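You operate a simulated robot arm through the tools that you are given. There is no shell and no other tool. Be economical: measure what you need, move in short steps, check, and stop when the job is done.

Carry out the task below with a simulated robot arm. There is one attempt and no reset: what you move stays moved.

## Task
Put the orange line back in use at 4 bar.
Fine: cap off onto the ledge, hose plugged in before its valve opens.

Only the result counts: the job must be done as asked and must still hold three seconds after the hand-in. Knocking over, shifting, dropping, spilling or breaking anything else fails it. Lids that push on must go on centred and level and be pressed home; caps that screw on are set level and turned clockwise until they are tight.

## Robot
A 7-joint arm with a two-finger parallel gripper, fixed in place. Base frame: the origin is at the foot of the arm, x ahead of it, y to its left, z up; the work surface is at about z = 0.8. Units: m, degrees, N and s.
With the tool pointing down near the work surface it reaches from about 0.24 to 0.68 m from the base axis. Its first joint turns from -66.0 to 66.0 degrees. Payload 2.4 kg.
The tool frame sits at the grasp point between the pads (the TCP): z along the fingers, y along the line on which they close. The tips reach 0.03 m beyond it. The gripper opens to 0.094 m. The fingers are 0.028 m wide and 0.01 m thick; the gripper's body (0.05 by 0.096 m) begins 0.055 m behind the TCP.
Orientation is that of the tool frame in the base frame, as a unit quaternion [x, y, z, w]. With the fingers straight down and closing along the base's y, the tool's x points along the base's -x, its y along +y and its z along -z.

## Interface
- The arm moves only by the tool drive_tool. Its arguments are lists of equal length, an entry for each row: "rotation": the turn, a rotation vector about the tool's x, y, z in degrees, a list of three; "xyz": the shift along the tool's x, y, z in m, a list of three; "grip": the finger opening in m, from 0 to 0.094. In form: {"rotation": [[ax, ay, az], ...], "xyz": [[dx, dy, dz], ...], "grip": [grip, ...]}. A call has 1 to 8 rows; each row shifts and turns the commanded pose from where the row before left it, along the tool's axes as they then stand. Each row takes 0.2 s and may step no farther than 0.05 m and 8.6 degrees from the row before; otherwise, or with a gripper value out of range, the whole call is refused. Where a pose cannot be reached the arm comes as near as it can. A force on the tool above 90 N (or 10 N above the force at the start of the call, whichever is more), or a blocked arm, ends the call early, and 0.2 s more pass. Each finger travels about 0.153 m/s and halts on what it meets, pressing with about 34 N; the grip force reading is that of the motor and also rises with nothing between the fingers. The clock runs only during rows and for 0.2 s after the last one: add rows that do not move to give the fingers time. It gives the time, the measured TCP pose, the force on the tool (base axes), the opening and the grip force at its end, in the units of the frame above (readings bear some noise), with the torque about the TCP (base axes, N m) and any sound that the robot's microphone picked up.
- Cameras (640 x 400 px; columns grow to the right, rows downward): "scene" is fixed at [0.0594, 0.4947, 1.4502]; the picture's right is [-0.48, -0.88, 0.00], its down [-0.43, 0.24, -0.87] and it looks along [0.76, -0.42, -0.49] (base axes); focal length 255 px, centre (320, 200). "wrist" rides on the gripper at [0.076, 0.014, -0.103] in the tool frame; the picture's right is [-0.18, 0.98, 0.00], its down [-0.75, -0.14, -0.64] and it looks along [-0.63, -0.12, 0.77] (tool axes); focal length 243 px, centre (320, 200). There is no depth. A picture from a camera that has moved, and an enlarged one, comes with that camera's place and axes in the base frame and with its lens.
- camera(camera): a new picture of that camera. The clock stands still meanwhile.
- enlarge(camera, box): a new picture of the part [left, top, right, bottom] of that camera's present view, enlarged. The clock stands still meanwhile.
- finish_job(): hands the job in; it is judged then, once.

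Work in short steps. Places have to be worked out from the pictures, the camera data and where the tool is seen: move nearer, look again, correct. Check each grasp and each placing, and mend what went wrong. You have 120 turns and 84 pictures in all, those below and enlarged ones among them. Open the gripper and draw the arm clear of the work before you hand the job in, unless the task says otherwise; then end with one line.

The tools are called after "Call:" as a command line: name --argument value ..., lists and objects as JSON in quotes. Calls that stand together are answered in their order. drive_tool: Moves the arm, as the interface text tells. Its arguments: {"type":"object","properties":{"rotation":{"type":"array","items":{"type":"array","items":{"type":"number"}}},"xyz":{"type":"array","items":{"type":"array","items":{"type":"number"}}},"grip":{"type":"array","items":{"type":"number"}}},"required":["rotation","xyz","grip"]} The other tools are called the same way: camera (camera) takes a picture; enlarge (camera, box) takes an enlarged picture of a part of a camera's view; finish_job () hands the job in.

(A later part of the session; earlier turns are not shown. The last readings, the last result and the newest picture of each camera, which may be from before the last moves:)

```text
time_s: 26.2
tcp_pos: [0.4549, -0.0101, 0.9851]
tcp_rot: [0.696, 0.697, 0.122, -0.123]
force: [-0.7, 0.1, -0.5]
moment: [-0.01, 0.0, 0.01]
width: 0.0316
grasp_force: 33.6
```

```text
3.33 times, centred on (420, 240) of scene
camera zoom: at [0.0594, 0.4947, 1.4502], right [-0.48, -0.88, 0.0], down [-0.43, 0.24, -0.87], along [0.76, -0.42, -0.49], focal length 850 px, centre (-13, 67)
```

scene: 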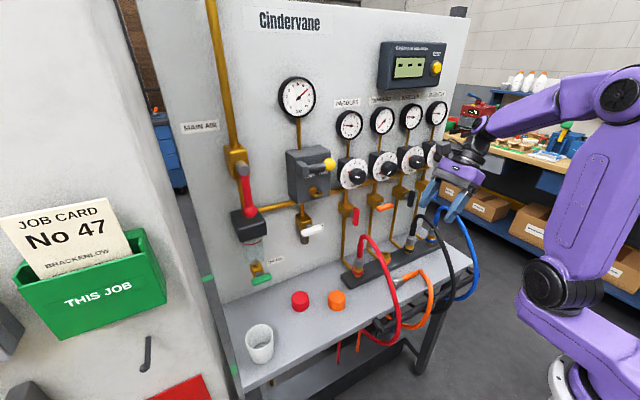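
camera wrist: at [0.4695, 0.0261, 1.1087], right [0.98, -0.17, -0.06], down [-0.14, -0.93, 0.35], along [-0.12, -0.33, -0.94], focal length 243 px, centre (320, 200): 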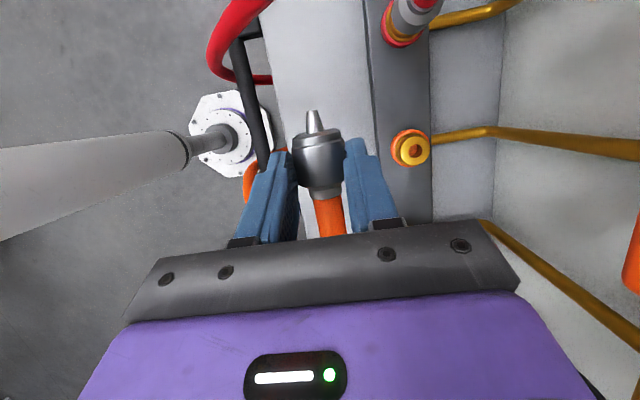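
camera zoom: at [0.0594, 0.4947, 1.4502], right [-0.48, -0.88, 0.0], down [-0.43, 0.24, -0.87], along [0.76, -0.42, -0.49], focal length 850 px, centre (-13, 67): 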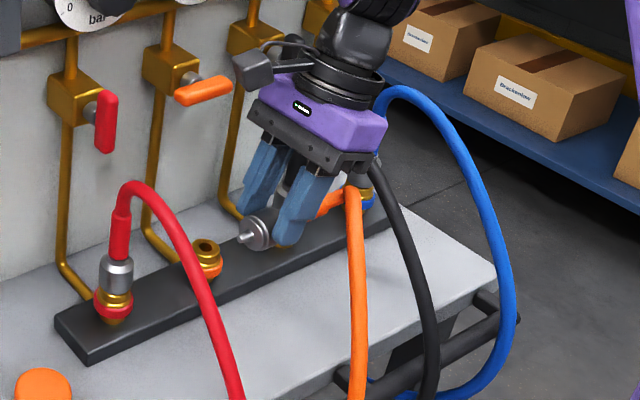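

The hold is firm and the hose follows without load. I raise a little and start the 120° reorientation that brings the connector nose-down with the hand pointing forward, halfway first.

Call:
drive_tool --rotation '[[0, 0, 0], [-2.76, -4.62, -5.92], [-2.76, -4.62, -5.92], [-2.76, -4.62, -5.92], [-2.76, -4.62, -5.92], [-2.76, -4.62, -5.92], [-2.76, -4.62, -5.92], [-2.76, -4.62, -5.92]]' --xyz '[[0.015, 0, -0.042], [0, 0, 0], [0, 0, 0], [0, 0, 0], [0, 0, 0], [0, 0, 0], [0, 0, 0], [0, 0, 0]]' --grip '[0.025, 0.025, 0.025, 0.025, 0.025, 0.025, 0.025, 0.025]'

Call:
camera --camera "scene"

```text
time_s: 28.0
tcp_pos: [0.4554, -0.0108, 1.0308]
tcp_rot: [0.425, 0.87, 0.075, 0.237]
force: [-0.7, 0.7, -1.7]
moment: [0.0, 0.03, 0.0]
width: 0.0315
grasp_force: 34.2
```

```text
41 pictures are left
```

scene: 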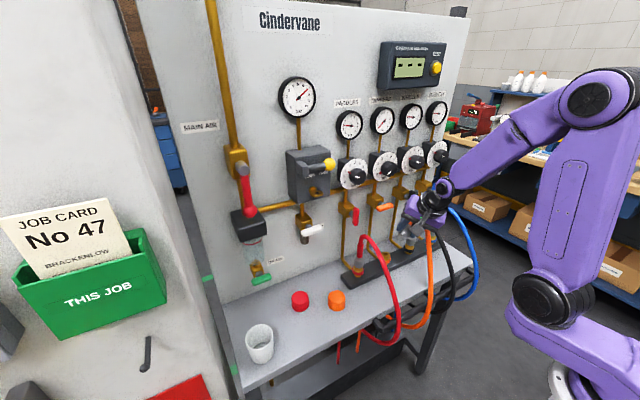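

The reorientation is going well, so I do the remaining 64°.

Call:
drive_tool --rotation '[[-2.76, -4.62, -5.92], [-2.76, -4.62, -5.92], [-2.76, -4.62, -5.92], [-2.76, -4.62, -5.92], [-2.76, -4.62, -5.92], [-2.76, -4.62, -5.92], [-2.76, -4.62, -5.92], [-2.76, -4.62, -5.92]]' --xyz '[[0, 0, 0], [0, 0, 0], [0, 0, 0], [0, 0, 0], [0, 0, 0], [0, 0, 0], [0, 0, 0], [0, 0, 0]]' --grip '[0.025, 0.025, 0.025, 0.025, 0.025, 0.025, 0.025, 0.025]'

Call:
camera --camera "scene"

Call:
camera --camera "wrist"

```text
time_s: 29.8
tcp_pos: [0.4555, -0.0116, 1.0305]
tcp_rot: [-0.001, 0.819, 0.0, 0.574]
force: [-0.8, -0.9, -0.9]
moment: [-0.03, 0.01, -0.02]
width: 0.0313
grasp_force: 33.9
```

```text
40 pictures are left
```

scene: 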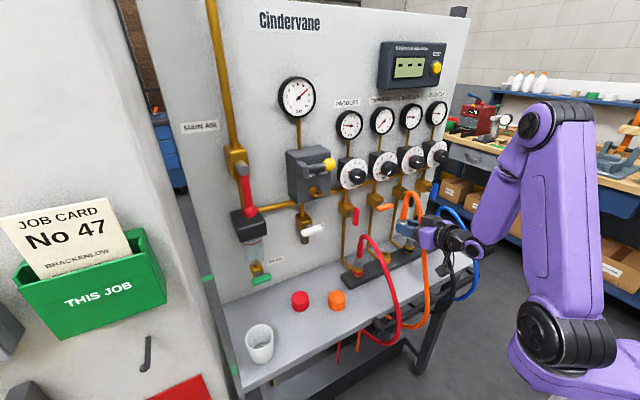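

```text
39 pictures are left
camera wrist: at [0.3336, 0.0039, 0.9941], right [0.06, 0.98, 0.17], down [-0.35, -0.14, 0.93], along [0.94, -0.12, 0.33], focal length 243 px, centre (320, 200)
```

wrist: 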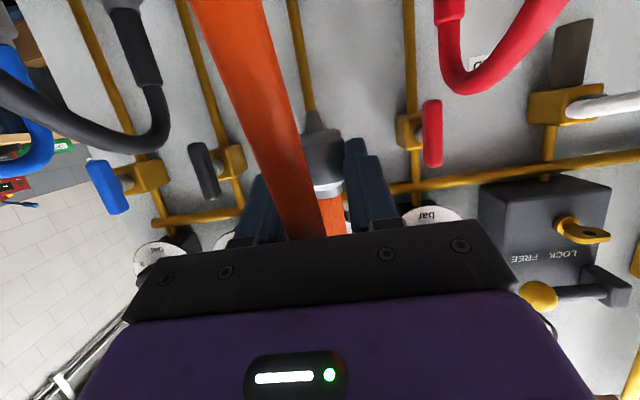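

The connector is now nose-down and held. I hover above the outlet at about (0.535,-0.026) and look at the alignment from both cameras.

Call:
drive_tool --rotation '[[0, 0, 0], [0, 0, 0], [0, 0, 0]]' --xyz '[[0.0155, -0.0047, 0.0257], [0.0155, -0.0047, 0.0257], [0.0155, -0.0047, 0.0257]]' --grip '[0.025, 0.025, 0.025]'

Call:
enlarge --camera "scene" --box '[340, 200, 440, 275]'

Call:
camera --camera "wrist"

```text
time_s: 30.6
tcp_pos: [0.5134, -0.0246, 0.9618]
tcp_rot: [0.0, 0.818, -0.001, 0.575]
force: [-0.4, 0.0, -1.6]
moment: [0.01, 0.01, 0.04]
width: 0.0315
grasp_force: 34.5
```

```text
5.33 times, centred on (390, 238) of scene
camera zoom: at [0.0594, 0.4947, 1.4502], right [-0.48, -0.88, 0.0], down [-0.43, 0.24, -0.87], along [0.76, -0.42, -0.49], focal length 1360 px, centre (-53, 0)
```

zoom: 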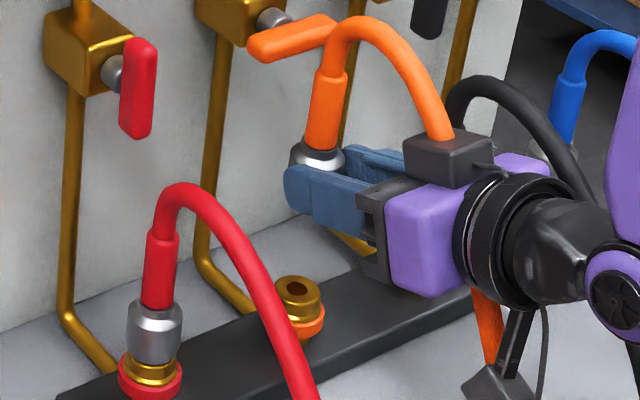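

```text
37 pictures are left
camera wrist: at [0.3906, -0.0112, 0.9254], right [0.06, 0.98, 0.17], down [-0.35, -0.14, 0.93], along [0.94, -0.12, 0.33], focal length 243 px, centre (320, 200)
```

wrist: 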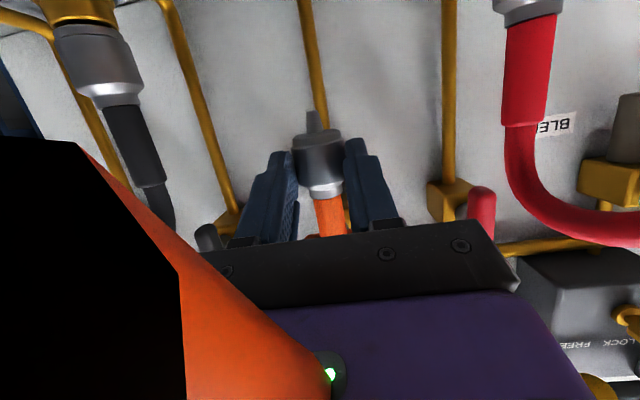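

The hose passes without load. In the scene view the connector is about 1–2 mm off sideways. I lower 38 mm so that the outlet comes into the wrist view.

Call:
drive_tool --rotation '[[0, 0, 0], [0, 0, 0]]' --xyz '[[0.0178, 0, 0.0065], [0.0178, 0, 0.0065]]' --grip '[0.025, 0.025]'

Call:
enlarge --camera "scene" --box '[350, 220, 430, 270]'

Call:
enlarge --camera "wrist" --box '[220, 0, 420, 200]'

```text
time_s: 31.2
tcp_pos: [0.5122, -0.0257, 0.9228]
tcp_rot: [0.0, 0.819, 0.0, 0.574]
force: [-0.3, -0.3, -1.2]
moment: [0.0, 0.04, 0.04]
width: 0.0315
grasp_force: 34.2
```

```text
8.00 times, centred on (390, 245) of scene
camera zoom: at [0.0594, 0.4947, 1.4502], right [-0.48, -0.88, 0.0], down [-0.43, 0.24, -0.87], along [0.76, -0.42, -0.49], focal length 2040 px, centre (-240, -160)
```

zoom: 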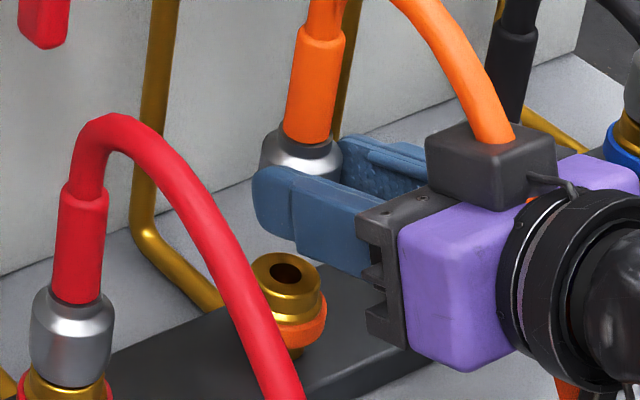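

```text
2.00 times, centred on (320, 100) of wrist
camera zoom: at [0.3906, -0.0104, 0.8864], right [0.06, 0.98, 0.17], down [-0.35, -0.14, 0.93], along [0.94, -0.12, 0.33], focal length 485 px, centre (320, 400)
```

zoom: 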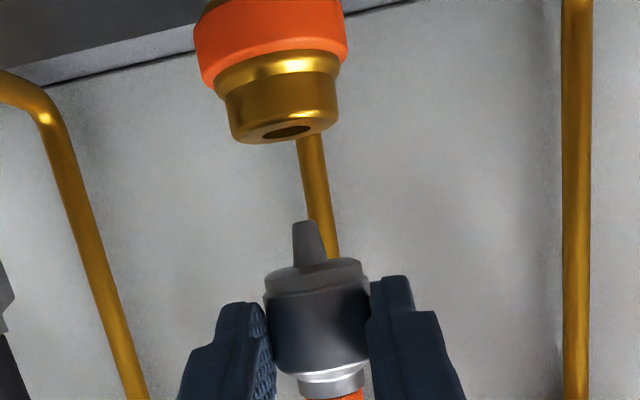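

The wrist view puts the nose only about 0.8 mm off in +y, with x matching in the scene view. I correct y by −0.8 mm and lower until the nose is just above the bore.

Call:
drive_tool --rotation '[[0, 0, 0], [0, 0, 0]]' --xyz '[[0.0094, -0.0008, 0.0034], [0.0094, 0, 0.0034]]' --grip '[0.025, 0.025]'

Call:
enlarge --camera "wrist" --box '[220, 0, 420, 200]'

Call:
enlarge --camera "scene" --box '[350, 220, 430, 270]'

```text
time_s: 31.8
tcp_pos: [0.5128, -0.0256, 0.902]
tcp_rot: [0.0, 0.819, 0.0, 0.574]
force: [0.3, 0.6, -0.2]
moment: [0.03, 0.03, 0.0]
width: 0.0315
grasp_force: 34.5
```

```text
2.00 times, centred on (320, 100) of wrist
camera zoom: at [0.3901, -0.0115, 0.8666], right [0.06, 0.98, 0.17], down [-0.35, -0.14, 0.93], along [0.94, -0.12, 0.33], focal length 485 px, centre (320, 400)
```

zoom: 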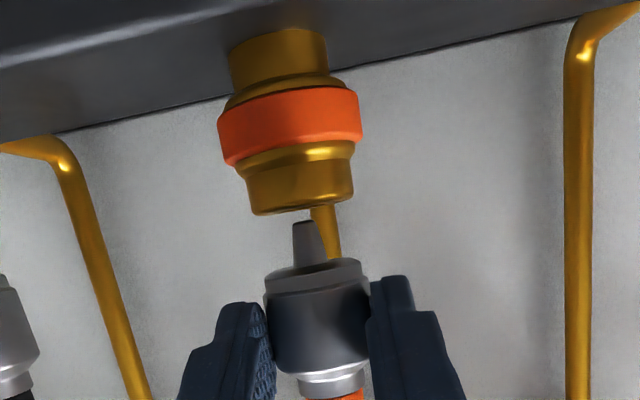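

```text
8.00 times, centred on (390, 245) of scene
camera zoom: at [0.0594, 0.4947, 1.4502], right [-0.48, -0.88, 0.0], down [-0.43, 0.24, -0.87], along [0.76, -0.42, -0.49], focal length 2040 px, centre (-240, -160)
```

zoom: 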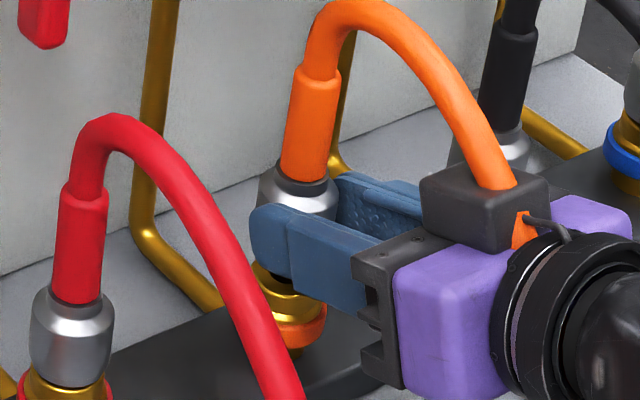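

Aligned within about 0.5 mm. I insert in small steps while watching the force.

Call:
drive_tool --rotation '[[0, 0, 0], [0, 0, 0], [0, 0, 0]]' --xyz '[[0.0028, -0.0004, 0.001], [0.0028, 0, 0.001], [0.0028, 0, 0.001]]' --grip '[0.025, 0.025, 0.025]'

Call:
enlarge --camera "wrist" --box '[220, 0, 420, 200]'

```text
time_s: 32.6
tcp_pos: [0.5124, -0.0266, 0.8936]
tcp_rot: [0.0, 0.819, 0.0, 0.574]
force: [-1.0, -0.3, -0.7]
moment: [0.02, 0.0, 0.03]
width: 0.0317
grasp_force: 34.3
```

```text
2.00 times, centred on (320, 100) of wrist
camera zoom: at [0.3904, -0.0123, 0.8576], right [0.06, 0.98, 0.17], down [-0.35, -0.14, 0.93], along [0.94, -0.12, 0.33], focal length 485 px, centre (320, 400)
```

zoom: 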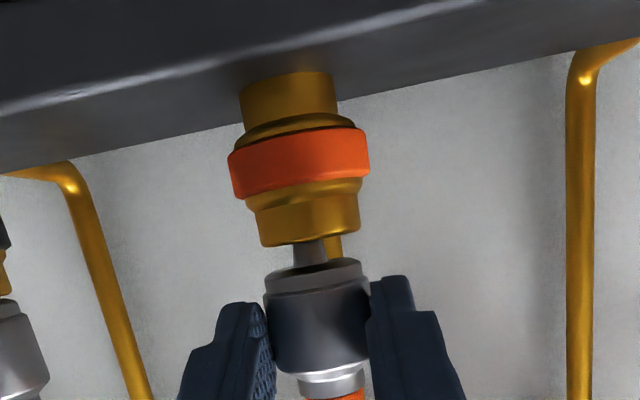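

The nose is entering the bore with no load. I continue.

Call:
drive_tool --rotation '[[0, 0, 0], [0, 0, 0], [0, 0, 0]]' --xyz '[[0.0019, 0, 0.0007], [0.0019, 0, 0.0007], [0.0019, 0, 0.0007]]' --grip '[0.025, 0.025, 0.025]'

Call:
enlarge --camera "wrist" --box '[220, 0, 420, 200]'

```text
time_s: 33.4
tcp_pos: [0.5122, -0.0265, 0.8867]
tcp_rot: [-0.001, 0.819, 0.0, 0.574]
force: [-2.3, 1.2, 2.1]
moment: [0.03, 0.05, 0.05]
width: 0.0316
grasp_force: 34.1
```

```text
2.00 times, centred on (320, 100) of wrist
camera zoom: at [0.3902, -0.0116, 0.8506], right [0.06, 0.98, 0.17], down [-0.35, -0.14, 0.93], along [0.94, -0.12, 0.33], focal length 485 px, centre (320, 400)
```

zoom: 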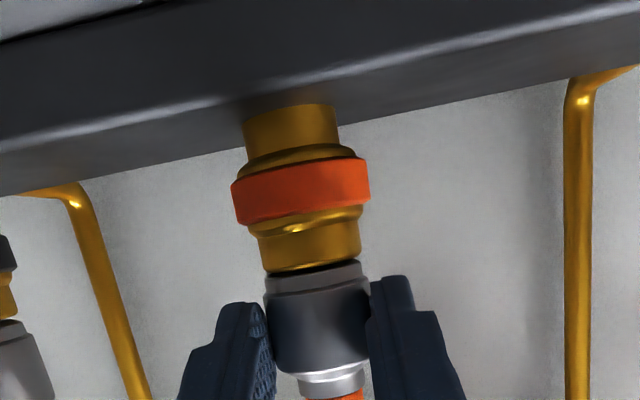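

The collar face is about to seat. I press in 1 mm steps and listen for a click.

Call:
drive_tool --rotation '[[0, 0, 0]]' --xyz '[[0.00094, -0.0003, 0.00034]]' --grip '[0.025]'

Call:
drive_tool --rotation '[[0, 0, 0]]' --xyz '[[0.00094, 0, 0.00034]]' --grip '[0.025]'

Call:
drive_tool --rotation '[[0, 0, 0]]' --xyz '[[0.00094, 0, 0.00034]]' --grip '[0.025]'

```text
time_s: 33.8
tcp_pos: [0.511, -0.0246, 0.8859]
tcp_rot: [-0.001, 0.819, 0.001, 0.574]
force: [-18.3, 5.2, 17.6]
moment: [0.24, -0.02, 0.37]
width: 0.0316
grasp_force: 33.6
heard: snap
```

```text
time_s: 34.2
tcp_pos: [0.5114, -0.0246, 0.8849]
tcp_rot: [0.0, 0.819, 0.0, 0.574]
force: [-21.5, 6.0, 19.3]
moment: [0.4, -0.08, 0.33]
width: 0.0313
grasp_force: 34.0
```

```text
time_s: 34.6
tcp_pos: [0.5124, -0.0252, 0.8844]
tcp_rot: [0.0, 0.818, 0.0, 0.575]
force: [-14.3, 6.7, 18.9]
moment: [-0.14, -0.03, 0.21]
width: 0.0319
grasp_force: 34.3
```

A snap was heard, so the hose is latched. I open the gripper and inspect.

Call:
drive_tool --rotation '[[0, 0, 0], [0, 0, 0]]' --xyz '[[0, 0, 0], [0, 0, 0]]' --grip '[0.05, 0.055]'

Call:
enlarge --camera "wrist" --box '[170, 0, 470, 220]'

Call:
enlarge --camera "scene" --box '[340, 180, 480, 280]'

```text
time_s: 35.2
tcp_pos: [0.512, -0.0261, 0.8848]
tcp_rot: [0.001, 0.819, -0.001, 0.573]
force: [0.0, -0.1, -0.5]
moment: [-0.03, -0.03, 0.03]
width: 0.055
grasp_force: 0.0
```

```text
1.82 times, centred on (320, 110) of wrist
camera zoom: at [0.3902, -0.0117, 0.8481], right [0.06, 0.98, 0.17], down [-0.35, -0.14, 0.93], along [0.94, -0.12, 0.33], focal length 441 px, centre (320, 364)
```

zoom: 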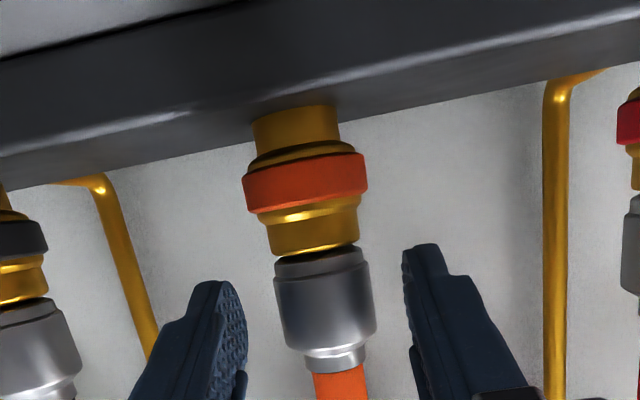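

```text
4.00 times, centred on (410, 230) of scene
camera zoom: at [0.0594, 0.4947, 1.4502], right [-0.48, -0.88, 0.0], down [-0.43, 0.24, -0.87], along [0.76, -0.42, -0.49], focal length 1020 px, centre (-40, 80)
```

zoom: 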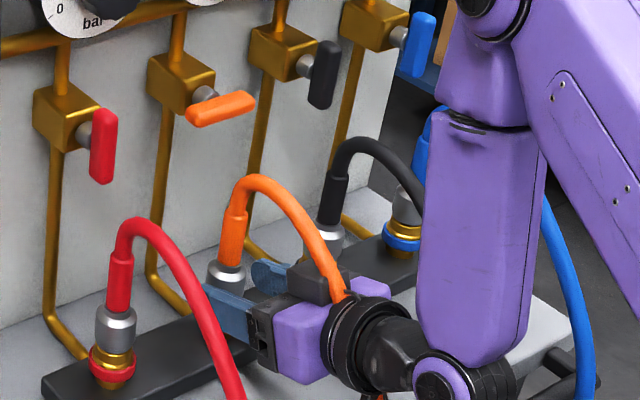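

The coupling matches its neighbours. I retract along the tool axis, checking that no force builds.

Call:
drive_tool --rotation '[[0, 0, 0], [0, 0, 0], [0, 0, 0]]' --xyz '[[0, 0, -0.03], [0, 0, -0.035], [0, 0, -0.035]]' --grip '[0.055, 0.055, 0.055]'

Call:
drive_tool --rotation '[[0, -4, 0], [0, -4, 0], [0, -4, 0], [0, -4, 0], [0, -4, 0]]' --xyz '[[-0.0476, 0, -0.0067], [-0.0476, 0, -0.0067], [-0.0476, 0, -0.0067], [-0.0476, 0, -0.0067], [-0.0476, 0, -0.0067]]' --grip '[0.055, 0.055, 0.06, 0.065, 0.065]'

Call:
camera --camera "wrist"

Call:
camera --camera "scene"

```text
time_s: 36.0
tcp_pos: [0.4175, -0.027, 0.9182]
tcp_rot: [-0.002, 0.818, 0.001, 0.575]
force: [0.1, 1.0, 0.0]
moment: [0.0, 0.04, -0.03]
width: 0.055
grasp_force: 0.1
```

```text
time_s: 37.2
tcp_pos: [0.4343, -0.0243, 1.1591]
tcp_rot: [0.0, 0.707, 0.0, 0.707]
force: [-0.8, -0.6, -0.3]
moment: [-0.02, 0.0, 0.02]
width: 0.0651
grasp_force: 0.0
```

```text
28 pictures are left
camera wrist: at [0.3319, -0.0093, 1.0828], right [0.0, 0.98, 0.18], down [-0.64, -0.14, 0.75], along [0.77, -0.12, 0.63], focal length 243 px, centre (320, 200)
```

wrist: 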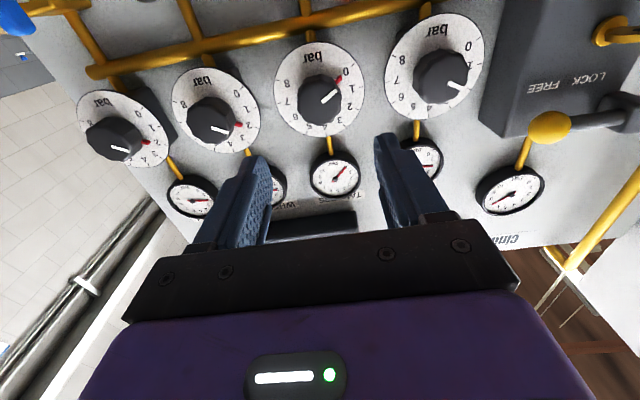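

```text
27 pictures are left
```

scene: 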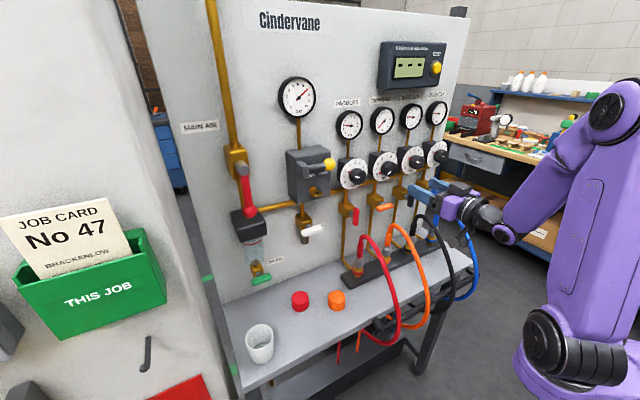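

The hose is in and holds. The knob's red pointer and white bar are at 0, about (0.578,-0.025,1.154), and 4 is straight up, 135° clockwise. I approach to just in front of the knob and check.

Call:
drive_tool --rotation '[[0, 0, 0], [0, 0, 0], [0, 0, 0]]' --xyz '[[0.0055, -0.001, 0.03], [0, 0, 0.03], [0, 0, 0.03]]' --grip '[0.065, 0.065, 0.065]'

Call:
enlarge --camera "wrist" --box '[170, 0, 470, 220]'

Call:
enlarge --camera "scene" --box '[340, 130, 460, 205]'

```text
time_s: 38.0
tcp_pos: [0.5246, -0.0274, 1.1503]
tcp_rot: [0.0, 0.707, -0.001, 0.707]
force: [0.4, 0.1, 0.4]
moment: [0.02, -0.02, 0.0]
width: 0.0652
grasp_force: 0.0
```

```text
1.82 times, centred on (320, 110) of wrist
camera zoom: at [0.4224, -0.0129, 1.0749], right [0.0, 0.98, 0.18], down [-0.64, -0.14, 0.75], along [0.77, -0.12, 0.63], focal length 441 px, centre (320, 364)
```

zoom: 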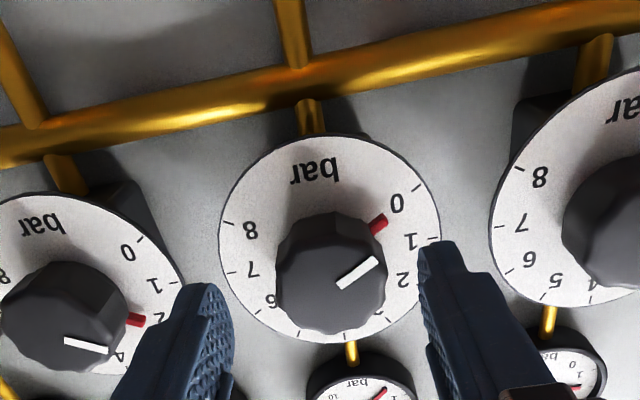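

```text
5.33 times, centred on (400, 168) of scene
camera zoom: at [0.0594, 0.4947, 1.4502], right [-0.48, -0.88, 0.0], down [-0.43, 0.24, -0.87], along [0.76, -0.42, -0.49], focal length 1360 px, centre (-107, 373)
```

zoom: 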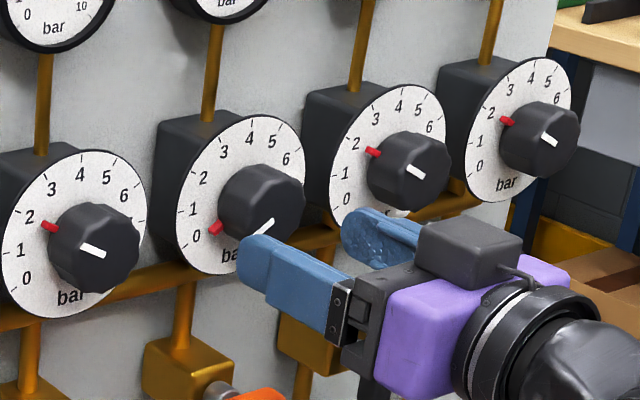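

The knob centre is at about y −0.0245, z 1.155. I correct by 3–4 mm and slide the fingers over the knob.

Call:
drive_tool --rotation '[[0, 0, 0], [0, 0, 0], [0, 0, 0]]' --xyz '[[-0.004, 0.0028, 0.005], [0, 0, 0.018], [0, 0, 0.018]]' --grip '[0.065, 0.065, 0.065]'

Call:
enlarge --camera "wrist" --box '[170, 0, 470, 220]'

Call:
enlarge --camera "scene" --box '[350, 135, 430, 185]'

```text
time_s: 38.8
tcp_pos: [0.5657, -0.0228, 1.155]
tcp_rot: [0.0, 0.707, 0.0, 0.707]
force: [-0.6, -0.1, 0.3]
moment: [0.02, 0.0, 0.01]
width: 0.0647
grasp_force: 0.0
```

```text
1.82 times, centred on (320, 110) of wrist
camera zoom: at [0.463, -0.0096, 1.0801], right [0.0, 0.98, 0.18], down [-0.64, -0.14, 0.75], along [0.77, -0.12, 0.63], focal length 441 px, centre (320, 364)
```

zoom: 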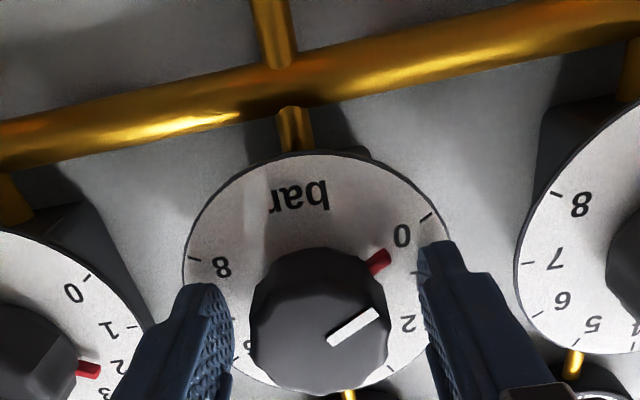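

```text
8.00 times, centred on (390, 160) of scene
camera zoom: at [0.0594, 0.4947, 1.4502], right [-0.48, -0.88, 0.0], down [-0.43, 0.24, -0.87], along [0.76, -0.42, -0.49], focal length 2040 px, centre (-240, 520)
```

zoom: 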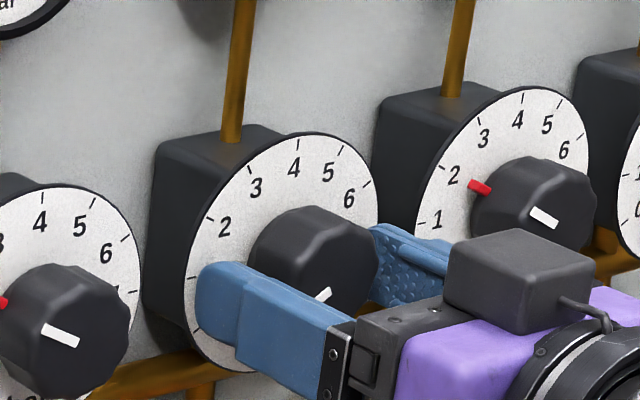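

The fingers straddle the knob, with the red pointer clear of them. I close on the knob.

Call:
drive_tool --rotation '[[0, 0, 0], [0, 0, 0], [0, 0, 0]]' --xyz '[[0, -0.001, 0], [0, 0, 0], [0, 0, 0]]' --grip '[0.05, 0.035, 0.03]'

```text
time_s: 39.6
tcp_pos: [0.5644, -0.0254, 1.1565]
tcp_rot: [-0.001, 0.706, 0.001, 0.708]
force: [-25.3, 2.0, 4.7]
moment: [-0.05, -1.35, 0.11]
width: 0.0435
grasp_force: 45.1
```

The knob is gripped at 43.5 mm with some axial preload. I turn clockwise a first 15° and look at the force.

Call:
drive_tool --rotation '[[0, 0, 7.5], [0, 0, 7.5]]' --xyz '[[0, 0, -0.0005], [0, 0, 0]]' --grip '[0.03, 0.03]'

Call:
enlarge --camera "wrist" --box '[170, 0, 470, 220]'

```text
time_s: 40.2
tcp_pos: [0.5638, -0.0235, 1.1571]
tcp_rot: [0.091, 0.7, 0.093, 0.702]
force: [-31.6, 9.4, 11.7]
moment: [-0.07, -0.44, -0.89]
width: 0.0435
grasp_force: 45.0
```

```text
1.82 times, centred on (320, 110) of wrist
camera zoom: at [0.4622, 0.0092, 1.0873], right [0.0, 0.9, 0.43], down [-0.64, -0.33, 0.69], along [0.77, -0.28, 0.58], focal length 441 px, centre (320, 364)
```

zoom: 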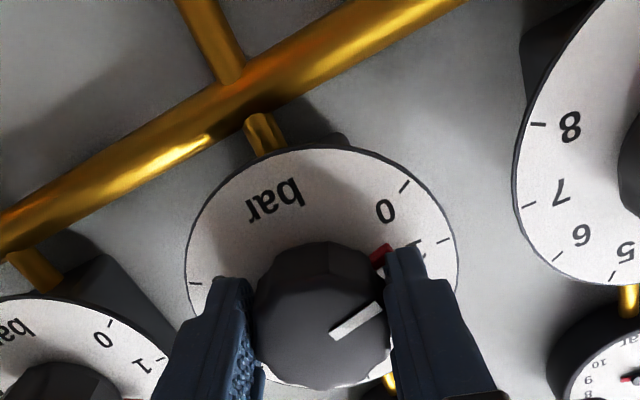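

The knob turns with the gripper. I ease the axial load and continue clockwise.

Call:
drive_tool --rotation '[[0, 0, 7.5], [0, 0, 7.5], [0, 0, 7.5], [0, 0, 7.5], [0, 0, 7.5], [0, 0, 7.5], [0, 0, 7.5]]' --xyz '[[0, 0, -0.0015], [0, 0, 0], [0, 0, 0], [0, 0, 0], [0, 0, 0], [0, 0, 0], [0, 0, 0]]' --grip '[0.03, 0.03, 0.03, 0.03, 0.03, 0.03, 0.03]'

Call:
enlarge --camera "scene" --box '[350, 95, 450, 195]'

```text
time_s: 41.8
tcp_pos: [0.5643, -0.0225, 1.1586]
tcp_rot: [0.388, 0.586, 0.397, 0.59]
force: [3.9, 19.4, 29.2]
moment: [-0.12, 0.77, -0.28]
width: 0.0439
grasp_force: 45.2
```

```text
4.00 times, centred on (400, 145) of scene
camera zoom: at [0.059, 0.4954, 1.4499], right [-0.48, -0.88, 0.0], down [-0.43, 0.24, -0.87], along [0.76, -0.42, -0.49], focal length 1020 px, centre (0, 420)
```

zoom: 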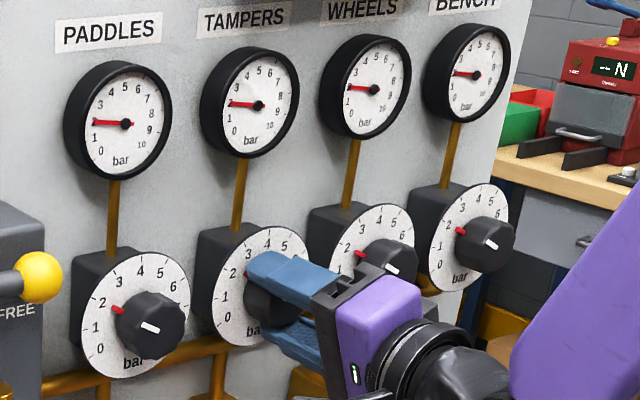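

The Tampers gauge now reads about 2 bar. I release, retreat a little, roll back for the second bite and read the free pose.

Call:
drive_tool --rotation '[[0, 0, 0], [0, 0, 0], [0, 0, 0]]' --xyz '[[0, 0, 0], [0, 0, 0], [0, 0, -0.03]]' --grip '[0.06, 0.065, 0.065]'

Call:
drive_tool --rotation '[[0, 0, -8.5], [0, 0, -8.5], [0, 0, -8.5], [0, 0, -8.5], [0, 0, -8.5], [0, 0, -8.5], [0, 0, -8.5], [0, 0, -8.5]]' --xyz '[[0, 0, 0], [0, 0, 0], [0, 0, 0], [0, 0, 0], [0, 0, 0], [0, 0, 0], [0, 0, 0], [0, 0, 0]]' --grip '[0.065, 0.065, 0.065, 0.065, 0.065, 0.065, 0.065, 0.065]'

Call:
drive_tool --rotation '[[0, 0, -7], [0, 0, -7.5], [0, 0, -7.5], [0, 0, -7.5]]' --xyz '[[0, 0, 0], [0, 0, 0], [0, 0, 0], [0, 0, 0]]' --grip '[0.065, 0.065, 0.065, 0.065]'

Call:
enlarge --camera "scene" --box '[340, 130, 460, 205]'

```text
time_s: 42.6
tcp_pos: [0.5328, -0.0255, 1.1556]
tcp_rot: [0.393, 0.587, 0.393, 0.589]
force: [-1.0, -0.6, -0.3]
moment: [-0.01, -0.01, 0.01]
width: 0.0652
grasp_force: 0.1
```

```text
time_s: 44.4
tcp_pos: [0.5333, -0.0254, 1.1562]
tcp_rot: [-0.005, 0.707, -0.005, 0.707]
force: [0.4, -0.8, 0.1]
moment: [-0.02, 0.03, 0.02]
width: 0.0651
grasp_force: 0.1
```

```text
time_s: 45.4
tcp_pos: [0.5349, -0.0249, 1.1568]
tcp_rot: [-0.185, 0.682, -0.184, 0.683]
force: [0.0, -0.8, 1.0]
moment: [-0.04, -0.01, 0.01]
width: 0.065
grasp_force: 0.0
```

```text
5.33 times, centred on (400, 168) of scene
camera zoom: at [0.0594, 0.4947, 1.4502], right [-0.48, -0.88, 0.0], down [-0.43, 0.24, -0.87], along [0.76, -0.42, -0.49], focal length 1360 px, centre (-107, 373)
```

zoom: 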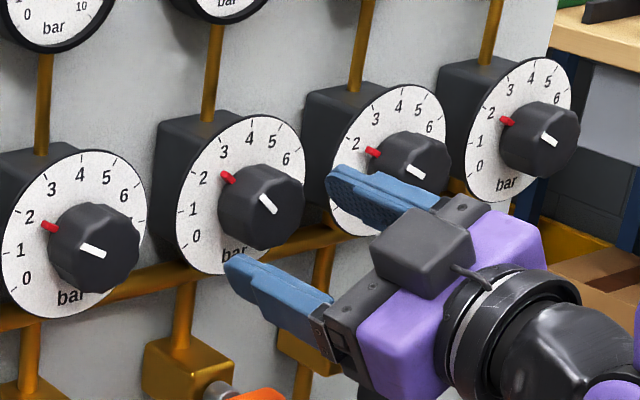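

The pointer is now past 2 and moves with the knob. I recentre by a few millimetres and take the second bite at roll −30°.

Call:
drive_tool --rotation '[[0, 0, 0], [0, 0, 0], [0, 0, 0], [0, 0, 0], [0, 0, 0]]' --xyz '[[-0.0032, 0.0005, 0.013], [0, 0, 0.015], [0, 0, 0], [0, 0, 0], [0, 0, 0]]' --grip '[0.065, 0.065, 0.05, 0.035, 0.03]'

Call:
enlarge --camera "scene" --box '[350, 95, 430, 175]'

```text
time_s: 46.6
tcp_pos: [0.5631, -0.0252, 1.1594]
tcp_rot: [-0.181, 0.682, -0.186, 0.684]
force: [5.6, -12.3, 9.6]
moment: [0.0, 0.4, 0.32]
width: 0.0436
grasp_force: 44.7
```

```text
5.00 times, centred on (390, 135) of scene
camera zoom: at [0.0594, 0.4942, 1.4503], right [-0.48, -0.88, 0.0], down [-0.43, 0.24, -0.87], along [0.76, -0.42, -0.49], focal length 1275 px, centre (-30, 525)
```

zoom: 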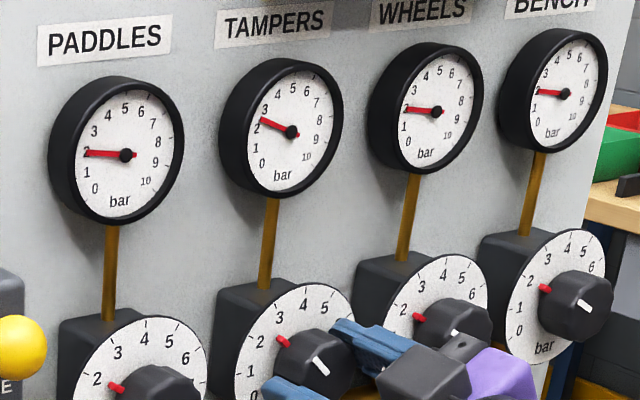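

The gauge reads about 2.4–2.5. I turn 45° more, then check.

Call:
drive_tool --rotation '[[0, 0, 7.5], [0, 0, 7.5], [0, 0, 7.5], [0, 0, 7.5], [0, 0, 7.5], [0, 0, 7.5]]' --xyz '[[0, 0, 0], [0, 0, 0], [0, 0, 0], [0, 0, 0], [0, 0, 0], [0, 0, 0]]' --grip '[0.03, 0.03, 0.03, 0.03, 0.03, 0.03]'

Call:
enlarge --camera "scene" --box '[360, 98, 420, 178]'

```text
time_s: 48.0
tcp_pos: [0.5628, -0.025, 1.1601]
tcp_rot: [0.095, 0.699, 0.092, 0.703]
force: [15.5, -19.1, 14.1]
moment: [-0.02, 0.0, 0.6]
width: 0.0436
grasp_force: 45.3
```

```text
5.00 times, centred on (390, 138) of scene
camera zoom: at [0.0597, 0.494, 1.4504], right [-0.48, -0.88, 0.0], down [-0.43, 0.24, -0.87], along [0.76, -0.42, -0.49], focal length 1275 px, centre (-30, 510)
```

zoom: 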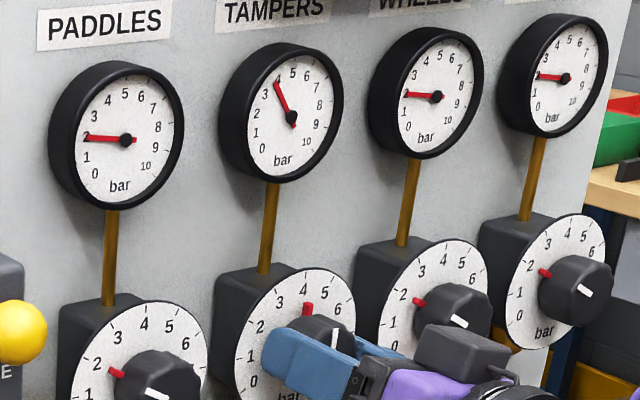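

The pointer appears to be at 4. I enlarge the gauge and dial for a precise reading.

Call:
enlarge --camera "scene" --box '[368, 102, 396, 138]'

Call:
enlarge --camera "scene" --box '[366, 146, 406, 182]'

```text
11.11 times, centred on (382, 120) of scene
camera zoom: at [0.0597, 0.494, 1.4504], right [-0.48, -0.88, 0.0], down [-0.43, 0.24, -0.87], along [0.76, -0.42, -0.49], focal length 2834 px, centre (-369, 1089)
```

zoom: 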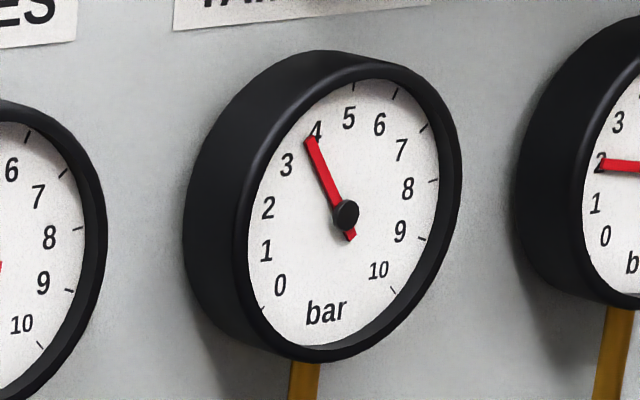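

```text
11.11 times, centred on (386, 164) of scene
camera zoom: at [0.0597, 0.494, 1.4504], right [-0.48, -0.88, 0.0], down [-0.43, 0.24, -0.87], along [0.76, -0.42, -0.49], focal length 2834 px, centre (-413, 600)
```

zoom: 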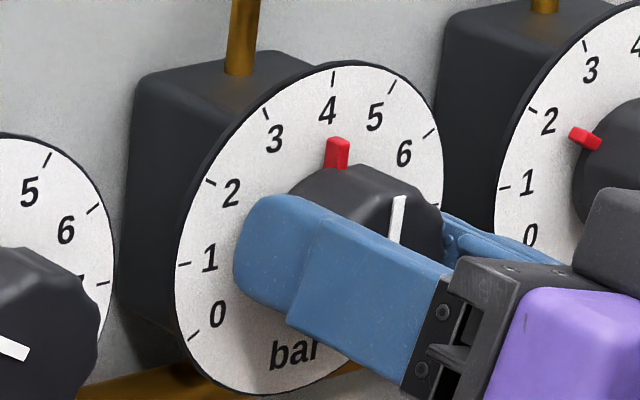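

The gauge reads slightly under 4, about 3.85. I add 4° and then release to see the free reading.

Call:
drive_tool --rotation '[[0, 0, 4], [0, 0, 0], [0, 0, 0], [0, 0, 0]]' --xyz '[[0, 0, 0], [0, 0, 0], [0, 0, 0], [0, 0, -0.04]]' --grip '[0.03, 0.03, 0.065, 0.065]'

Call:
drive_tool --rotation '[[0, 0, -7.5], [0, 0, -7.5], [0, 0, -7], [0, 0, 0]]' --xyz '[[0, 0, -0.03], [0, 0, -0.02], [0, 0, 0], [0, 0, 0]]' --grip '[0.065, 0.065, 0.065, 0.065]'

Call:
enlarge --camera "scene" --box '[368, 102, 396, 138]'

Call:
camera --camera "wrist"

```text
time_s: 49.2
tcp_pos: [0.5257, 0.0102, 1.1572]
tcp_rot: [0.086, 0.7, 0.148, 0.694]
force: [-0.7, -0.2, -0.1]
moment: [0.02, -0.05, 0.04]
width: 0.0649
grasp_force: 0.1
stopped in row 4: the arm was blocked; the commanded pose is now the measured one
```

```text
time_s: 50.2
tcp_pos: [0.4749, 0.0065, 1.157]
tcp_rot: [-0.05, 0.703, 0.011, 0.709]
force: [0.6, 0.2, -0.3]
moment: [-0.01, -0.03, -0.01]
width: 0.0652
grasp_force: 0.2
```

```text
11.11 times, centred on (382, 120) of scene
camera zoom: at [0.0594, 0.4947, 1.4502], right [-0.48, -0.88, 0.0], down [-0.43, 0.24, -0.87], along [0.76, -0.42, -0.49], focal length 2834 px, centre (-369, 1089)
```

zoom: 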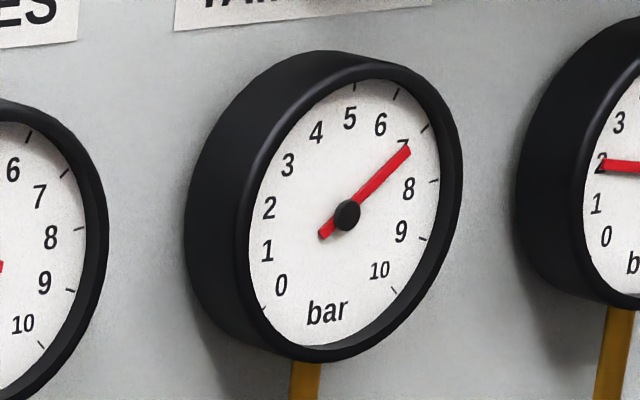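

```text
14 pictures are left
camera wrist: at [0.3736, 0.0077, 1.0814], right [-0.09, 0.99, 0.13], down [-0.64, -0.15, 0.76], along [0.77, -0.02, 0.64], focal length 243 px, centre (320, 200)
```

wrist: 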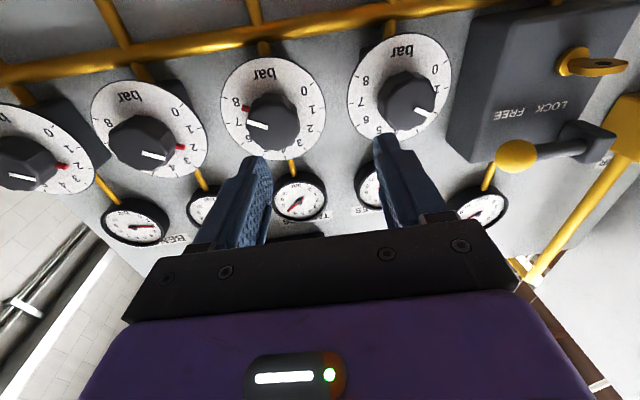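

Something went wrong on release: the arm swung sideways by about 35 mm and dragged the knob up to about 8 (the gauge is at supply 7). The valve is still closed, so I can correct it. First I restore a straight, centred pose in front of the knob in gentle steps.

Call:
drive_tool --rotation '[[5, 0, 3.2], [0, 0, 0], [0, 0, 0], [0, 0, 0], [0, 0, 0]]' --xyz '[[0, 0, 0], [-0.002, -0.0155, 0], [0, -0.016, 0], [0, 0, 0.02], [0, 0, 0.02]]' --grip '[0.065, 0.065, 0.065, 0.065, 0.065]'

Call:
enlarge --camera "scene" --box '[340, 95, 460, 215]'

```text
time_s: 51.4
tcp_pos: [0.5155, -0.0258, 1.1604]
tcp_rot: [0.0, 0.704, 0.001, 0.71]
force: [-0.7, -0.9, -0.5]
moment: [0.0, -0.02, 0.0]
width: 0.0651
grasp_force: 0.0
```

```text
3.33 times, centred on (400, 155) of scene
camera zoom: at [0.0594, 0.4947, 1.4502], right [-0.48, -0.88, 0.0], down [-0.43, 0.24, -0.87], along [0.76, -0.42, -0.49], focal length 850 px, centre (53, 350)
```

zoom: 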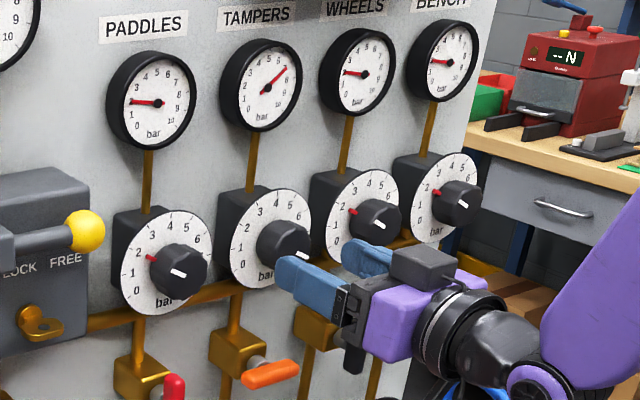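

The other knobs and gauges are unchanged. I go onto the knob again and grip it.

Call:
drive_tool --rotation '[[0, 0, 0], [0, 0, 0], [0, 0, 0], [0, 0, 0], [0, 0, 0], [0, 0, 0], [0, 0, 0]]' --xyz '[[0.001, 0.0005, 0.016], [0, 0, 0.015], [0, 0, 0.015], [0, 0, 0], [0, 0, 0], [0, 0, 0], [0, 0, 0]]' --grip '[0.065, 0.065, 0.065, 0.065, 0.05, 0.04, 0.04]'

```text
time_s: 53.0
tcp_pos: [0.5623, -0.0248, 1.1588]
tcp_rot: [0.002, 0.704, 0.0, 0.71]
force: [4.2, -1.7, -1.4]
moment: [-0.01, 0.05, 0.02]
width: 0.0434
grasp_force: 44.7
```

A clean, low-force grip. I turn counter-clockwise 60°.

Call:
drive_tool --rotation '[[0, 0, -7.5], [0, 0, -7.5], [0, 0, -7.5], [0, 0, -7.5]]' --xyz '[[0, 0, 0], [0, 0, 0], [0, 0, 0], [0, 0, 0]]' --grip '[0.04, 0.04, 0.04, 0.04]'

Call:
drive_tool --rotation '[[0, 0, -7.5], [0, 0, -7.5], [0, 0, -7.5], [0, 0, -7.5]]' --xyz '[[0, 0, 0], [0, 0, 0], [0, 0, 0], [0, 0, 0]]' --grip '[0.04, 0.04, 0.04, 0.04]'

```text
time_s: 54.0
tcp_pos: [0.5623, -0.0258, 1.1597]
tcp_rot: [-0.182, 0.681, -0.184, 0.685]
force: [1.3, -4.5, -0.1]
moment: [0.0, 1.57, 0.13]
width: 0.0435
grasp_force: 45.1
```

```text
time_s: 55.0
tcp_pos: [0.5631, -0.0272, 1.159]
tcp_rot: [-0.352, 0.61, -0.356, 0.614]
force: [6.6, -11.3, -3.6]
moment: [0.0, 0.58, 1.1]
width: 0.0435
grasp_force: 44.6
```

I release in gentle stages, staying still first, then retreat slowly.

Call:
drive_tool --rotation '[[0, 0, 0], [0, 0, 0], [0, 0, 0], [0, 0, 0]]' --xyz '[[0, 0, 0], [0, 0, 0], [0, 0, 0], [0, 0, 0]]' --grip '[0.05, 0.06, 0.065, 0.065]'

Call:
drive_tool --rotation '[[0, 0, 0], [0, 0, 0], [0, 0, 0]]' --xyz '[[0, 0, -0.01], [0, 0, -0.01], [0, 0, -0.015]]' --grip '[0.065, 0.065, 0.065]'

Call:
drive_tool --rotation '[[0, 0, 8], [0, 0, 8], [0, 0, 8], [0, 0, 8], [0, 0, 8], [0, 0, 8]]' --xyz '[[0, 0, 0], [0, 0, 0], [0, 0, 0], [0, 0, 0], [0, 0, 0], [0, 0, 0]]' --grip '[0.065, 0.065, 0.065, 0.065, 0.065, 0.065]'

Call:
drive_tool --rotation '[[0, 0, 8], [0, 0, 8], [0, 0, 8], [0, 0, 8]]' --xyz '[[0, 0, 0], [0, 0, 0], [0, 0, 0], [0, 0, 0]]' --grip '[0.065, 0.065, 0.065, 0.065]'

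Call:
enlarge --camera "scene" --box '[352, 98, 422, 186]'

```text
time_s: 56.0
tcp_pos: [0.5612, -0.025, 1.1596]
tcp_rot: [-0.351, 0.611, -0.355, 0.615]
force: [0.4, 0.1, 0.0]
moment: [0.03, -0.04, 0.02]
width: 0.0648
grasp_force: 0.1
```

```text
time_s: 56.8
tcp_pos: [0.526, -0.0262, 1.1605]
tcp_rot: [-0.351, 0.611, -0.355, 0.615]
force: [-0.1, 0.0, -0.4]
moment: [-0.02, -0.04, 0.0]
width: 0.0652
grasp_force: 0.0
```

```text
time_s: 58.2
tcp_pos: [0.5267, -0.0246, 1.1593]
tcp_rot: [-0.072, 0.701, -0.072, 0.706]
force: [-0.7, 0.9, 0.8]
moment: [-0.01, 0.0, 0.0]
width: 0.065
grasp_force: 0.0
```

```text
time_s: 59.2
tcp_pos: [0.5273, -0.0252, 1.1606]
tcp_rot: [0.124, 0.693, 0.126, 0.699]
force: [0.4, -0.6, 0.2]
moment: [0.01, 0.01, 0.02]
width: 0.0649
grasp_force: 0.0
```

```text
4.55 times, centred on (387, 142) of scene
camera zoom: at [0.0594, 0.4947, 1.4502], right [-0.48, -0.88, 0.0], down [-0.43, 0.24, -0.87], along [0.76, -0.42, -0.49], focal length 1159 px, centre (16, 464)
```

zoom: 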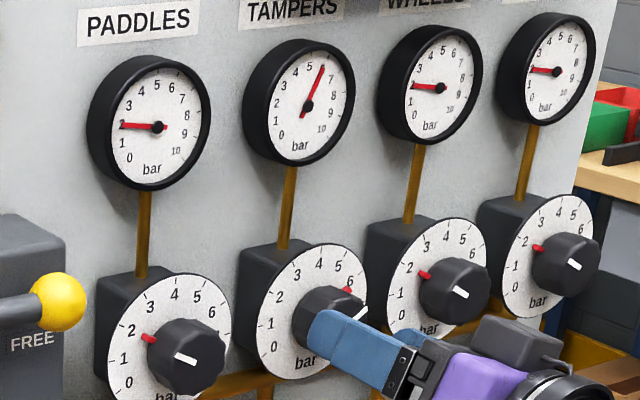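

The regulator follows back: it now reads about 6. I take the next bite to remove about 2 bar.

Call:
drive_tool --rotation '[[0, 0, 0], [0, 0, 0], [0, 0, 0], [0, 0, 0], [0, 0, 0], [0, 0, 0], [0, 0, 0]]' --xyz '[[0, 0, 0.012], [0, 0, 0.012], [0, 0, 0.011], [0, 0, 0], [0, 0, 0], [0, 0, 0], [0, 0, 0]]' --grip '[0.065, 0.065, 0.065, 0.065, 0.05, 0.04, 0.04]'

Call:
drive_tool --rotation '[[0, 0, -7.5], [0, 0, -7.5], [0, 0, -7.5], [0, 0, -7.5], [0, 0, -7.5], [0, 0, -7.5], [0, 0, -7.5], [0, 0, -7.5]]' --xyz '[[0, 0, 0], [0, 0, 0], [0, 0, 0], [0, 0, 0], [0, 0, 0], [0, 0, 0], [0, 0, 0], [0, 0, 0]]' --grip '[0.04, 0.04, 0.04, 0.04, 0.04, 0.04, 0.04, 0.04]'

Call:
enlarge --camera "scene" --box '[366, 102, 406, 182]'

```text
time_s: 60.8
tcp_pos: [0.5623, -0.0238, 1.1593]
tcp_rot: [0.122, 0.693, 0.124, 0.699]
force: [2.0, 1.6, 1.4]
moment: [0.03, 0.32, -0.57]
width: 0.0438
grasp_force: 44.7
```

```text
time_s: 62.6
tcp_pos: [0.561, -0.0248, 1.1592]
tcp_rot: [-0.239, 0.663, -0.244, 0.666]
force: [-1.7, -6.3, -5.9]
moment: [0.02, 0.47, 1.05]
width: 0.0437
grasp_force: 44.9
```

```text
5.00 times, centred on (386, 142) of scene
camera zoom: at [0.0595, 0.4944, 1.4503], right [-0.48, -0.88, 0.0], down [-0.43, 0.24, -0.87], along [0.76, -0.42, -0.49], focal length 1275 px, centre (-10, 490)
```

zoom: 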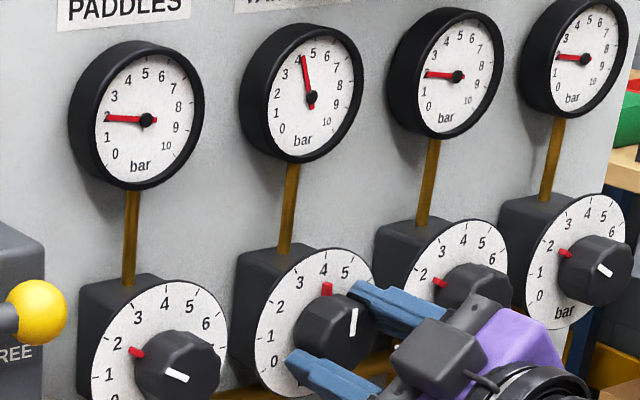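

The gauge reads about 4.3. I turn another 9.5° back and read closely.

Call:
drive_tool --rotation '[[0, 0, -5], [0, 0, -4.5], [0, 0, 0]]' --xyz '[[0, 0, 0], [0, 0, 0], [0, 0, 0]]' --grip '[0.04, 0.04, 0.04]'

Call:
drive_tool --rotation '[[0, 0, 0], [0, 0, 0], [0, 0, 0], [0, 0, 0]]' --xyz '[[0, 0, 0], [0, 0, 0], [0, 0, 0], [0, 0, 0]]' --grip '[0.05, 0.06, 0.065, 0.065]'

Call:
enlarge --camera "scene" --box '[368, 102, 396, 138]'

```text
time_s: 63.4
tcp_pos: [0.5611, -0.0269, 1.16]
tcp_rot: [-0.294, 0.641, -0.297, 0.644]
force: [-15.3, -9.1, -7.5]
moment: [0.02, 0.13, 0.85]
width: 0.0437
grasp_force: 45.6
```

```text
time_s: 64.4
tcp_pos: [0.5622, -0.0242, 1.1593]
tcp_rot: [-0.295, 0.64, -0.297, 0.645]
force: [-0.5, 0.1, -0.9]
moment: [0.0, -0.01, 0.01]
width: 0.0653
grasp_force: 0.0
```

```text
11.11 times, centred on (382, 120) of scene
camera zoom: at [0.0594, 0.4947, 1.4502], right [-0.48, -0.88, 0.0], down [-0.43, 0.24, -0.87], along [0.76, -0.42, -0.49], focal length 2834 px, centre (-369, 1089)
```

zoom: 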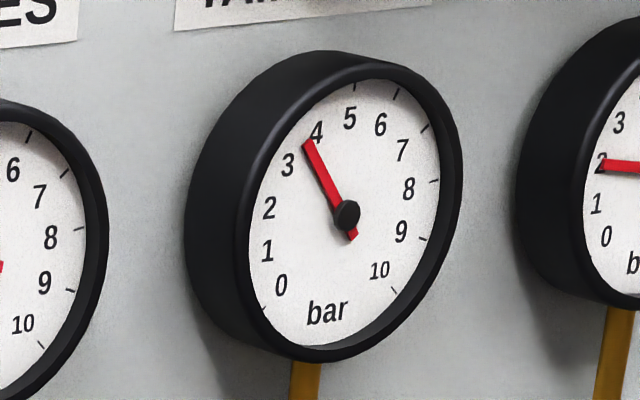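

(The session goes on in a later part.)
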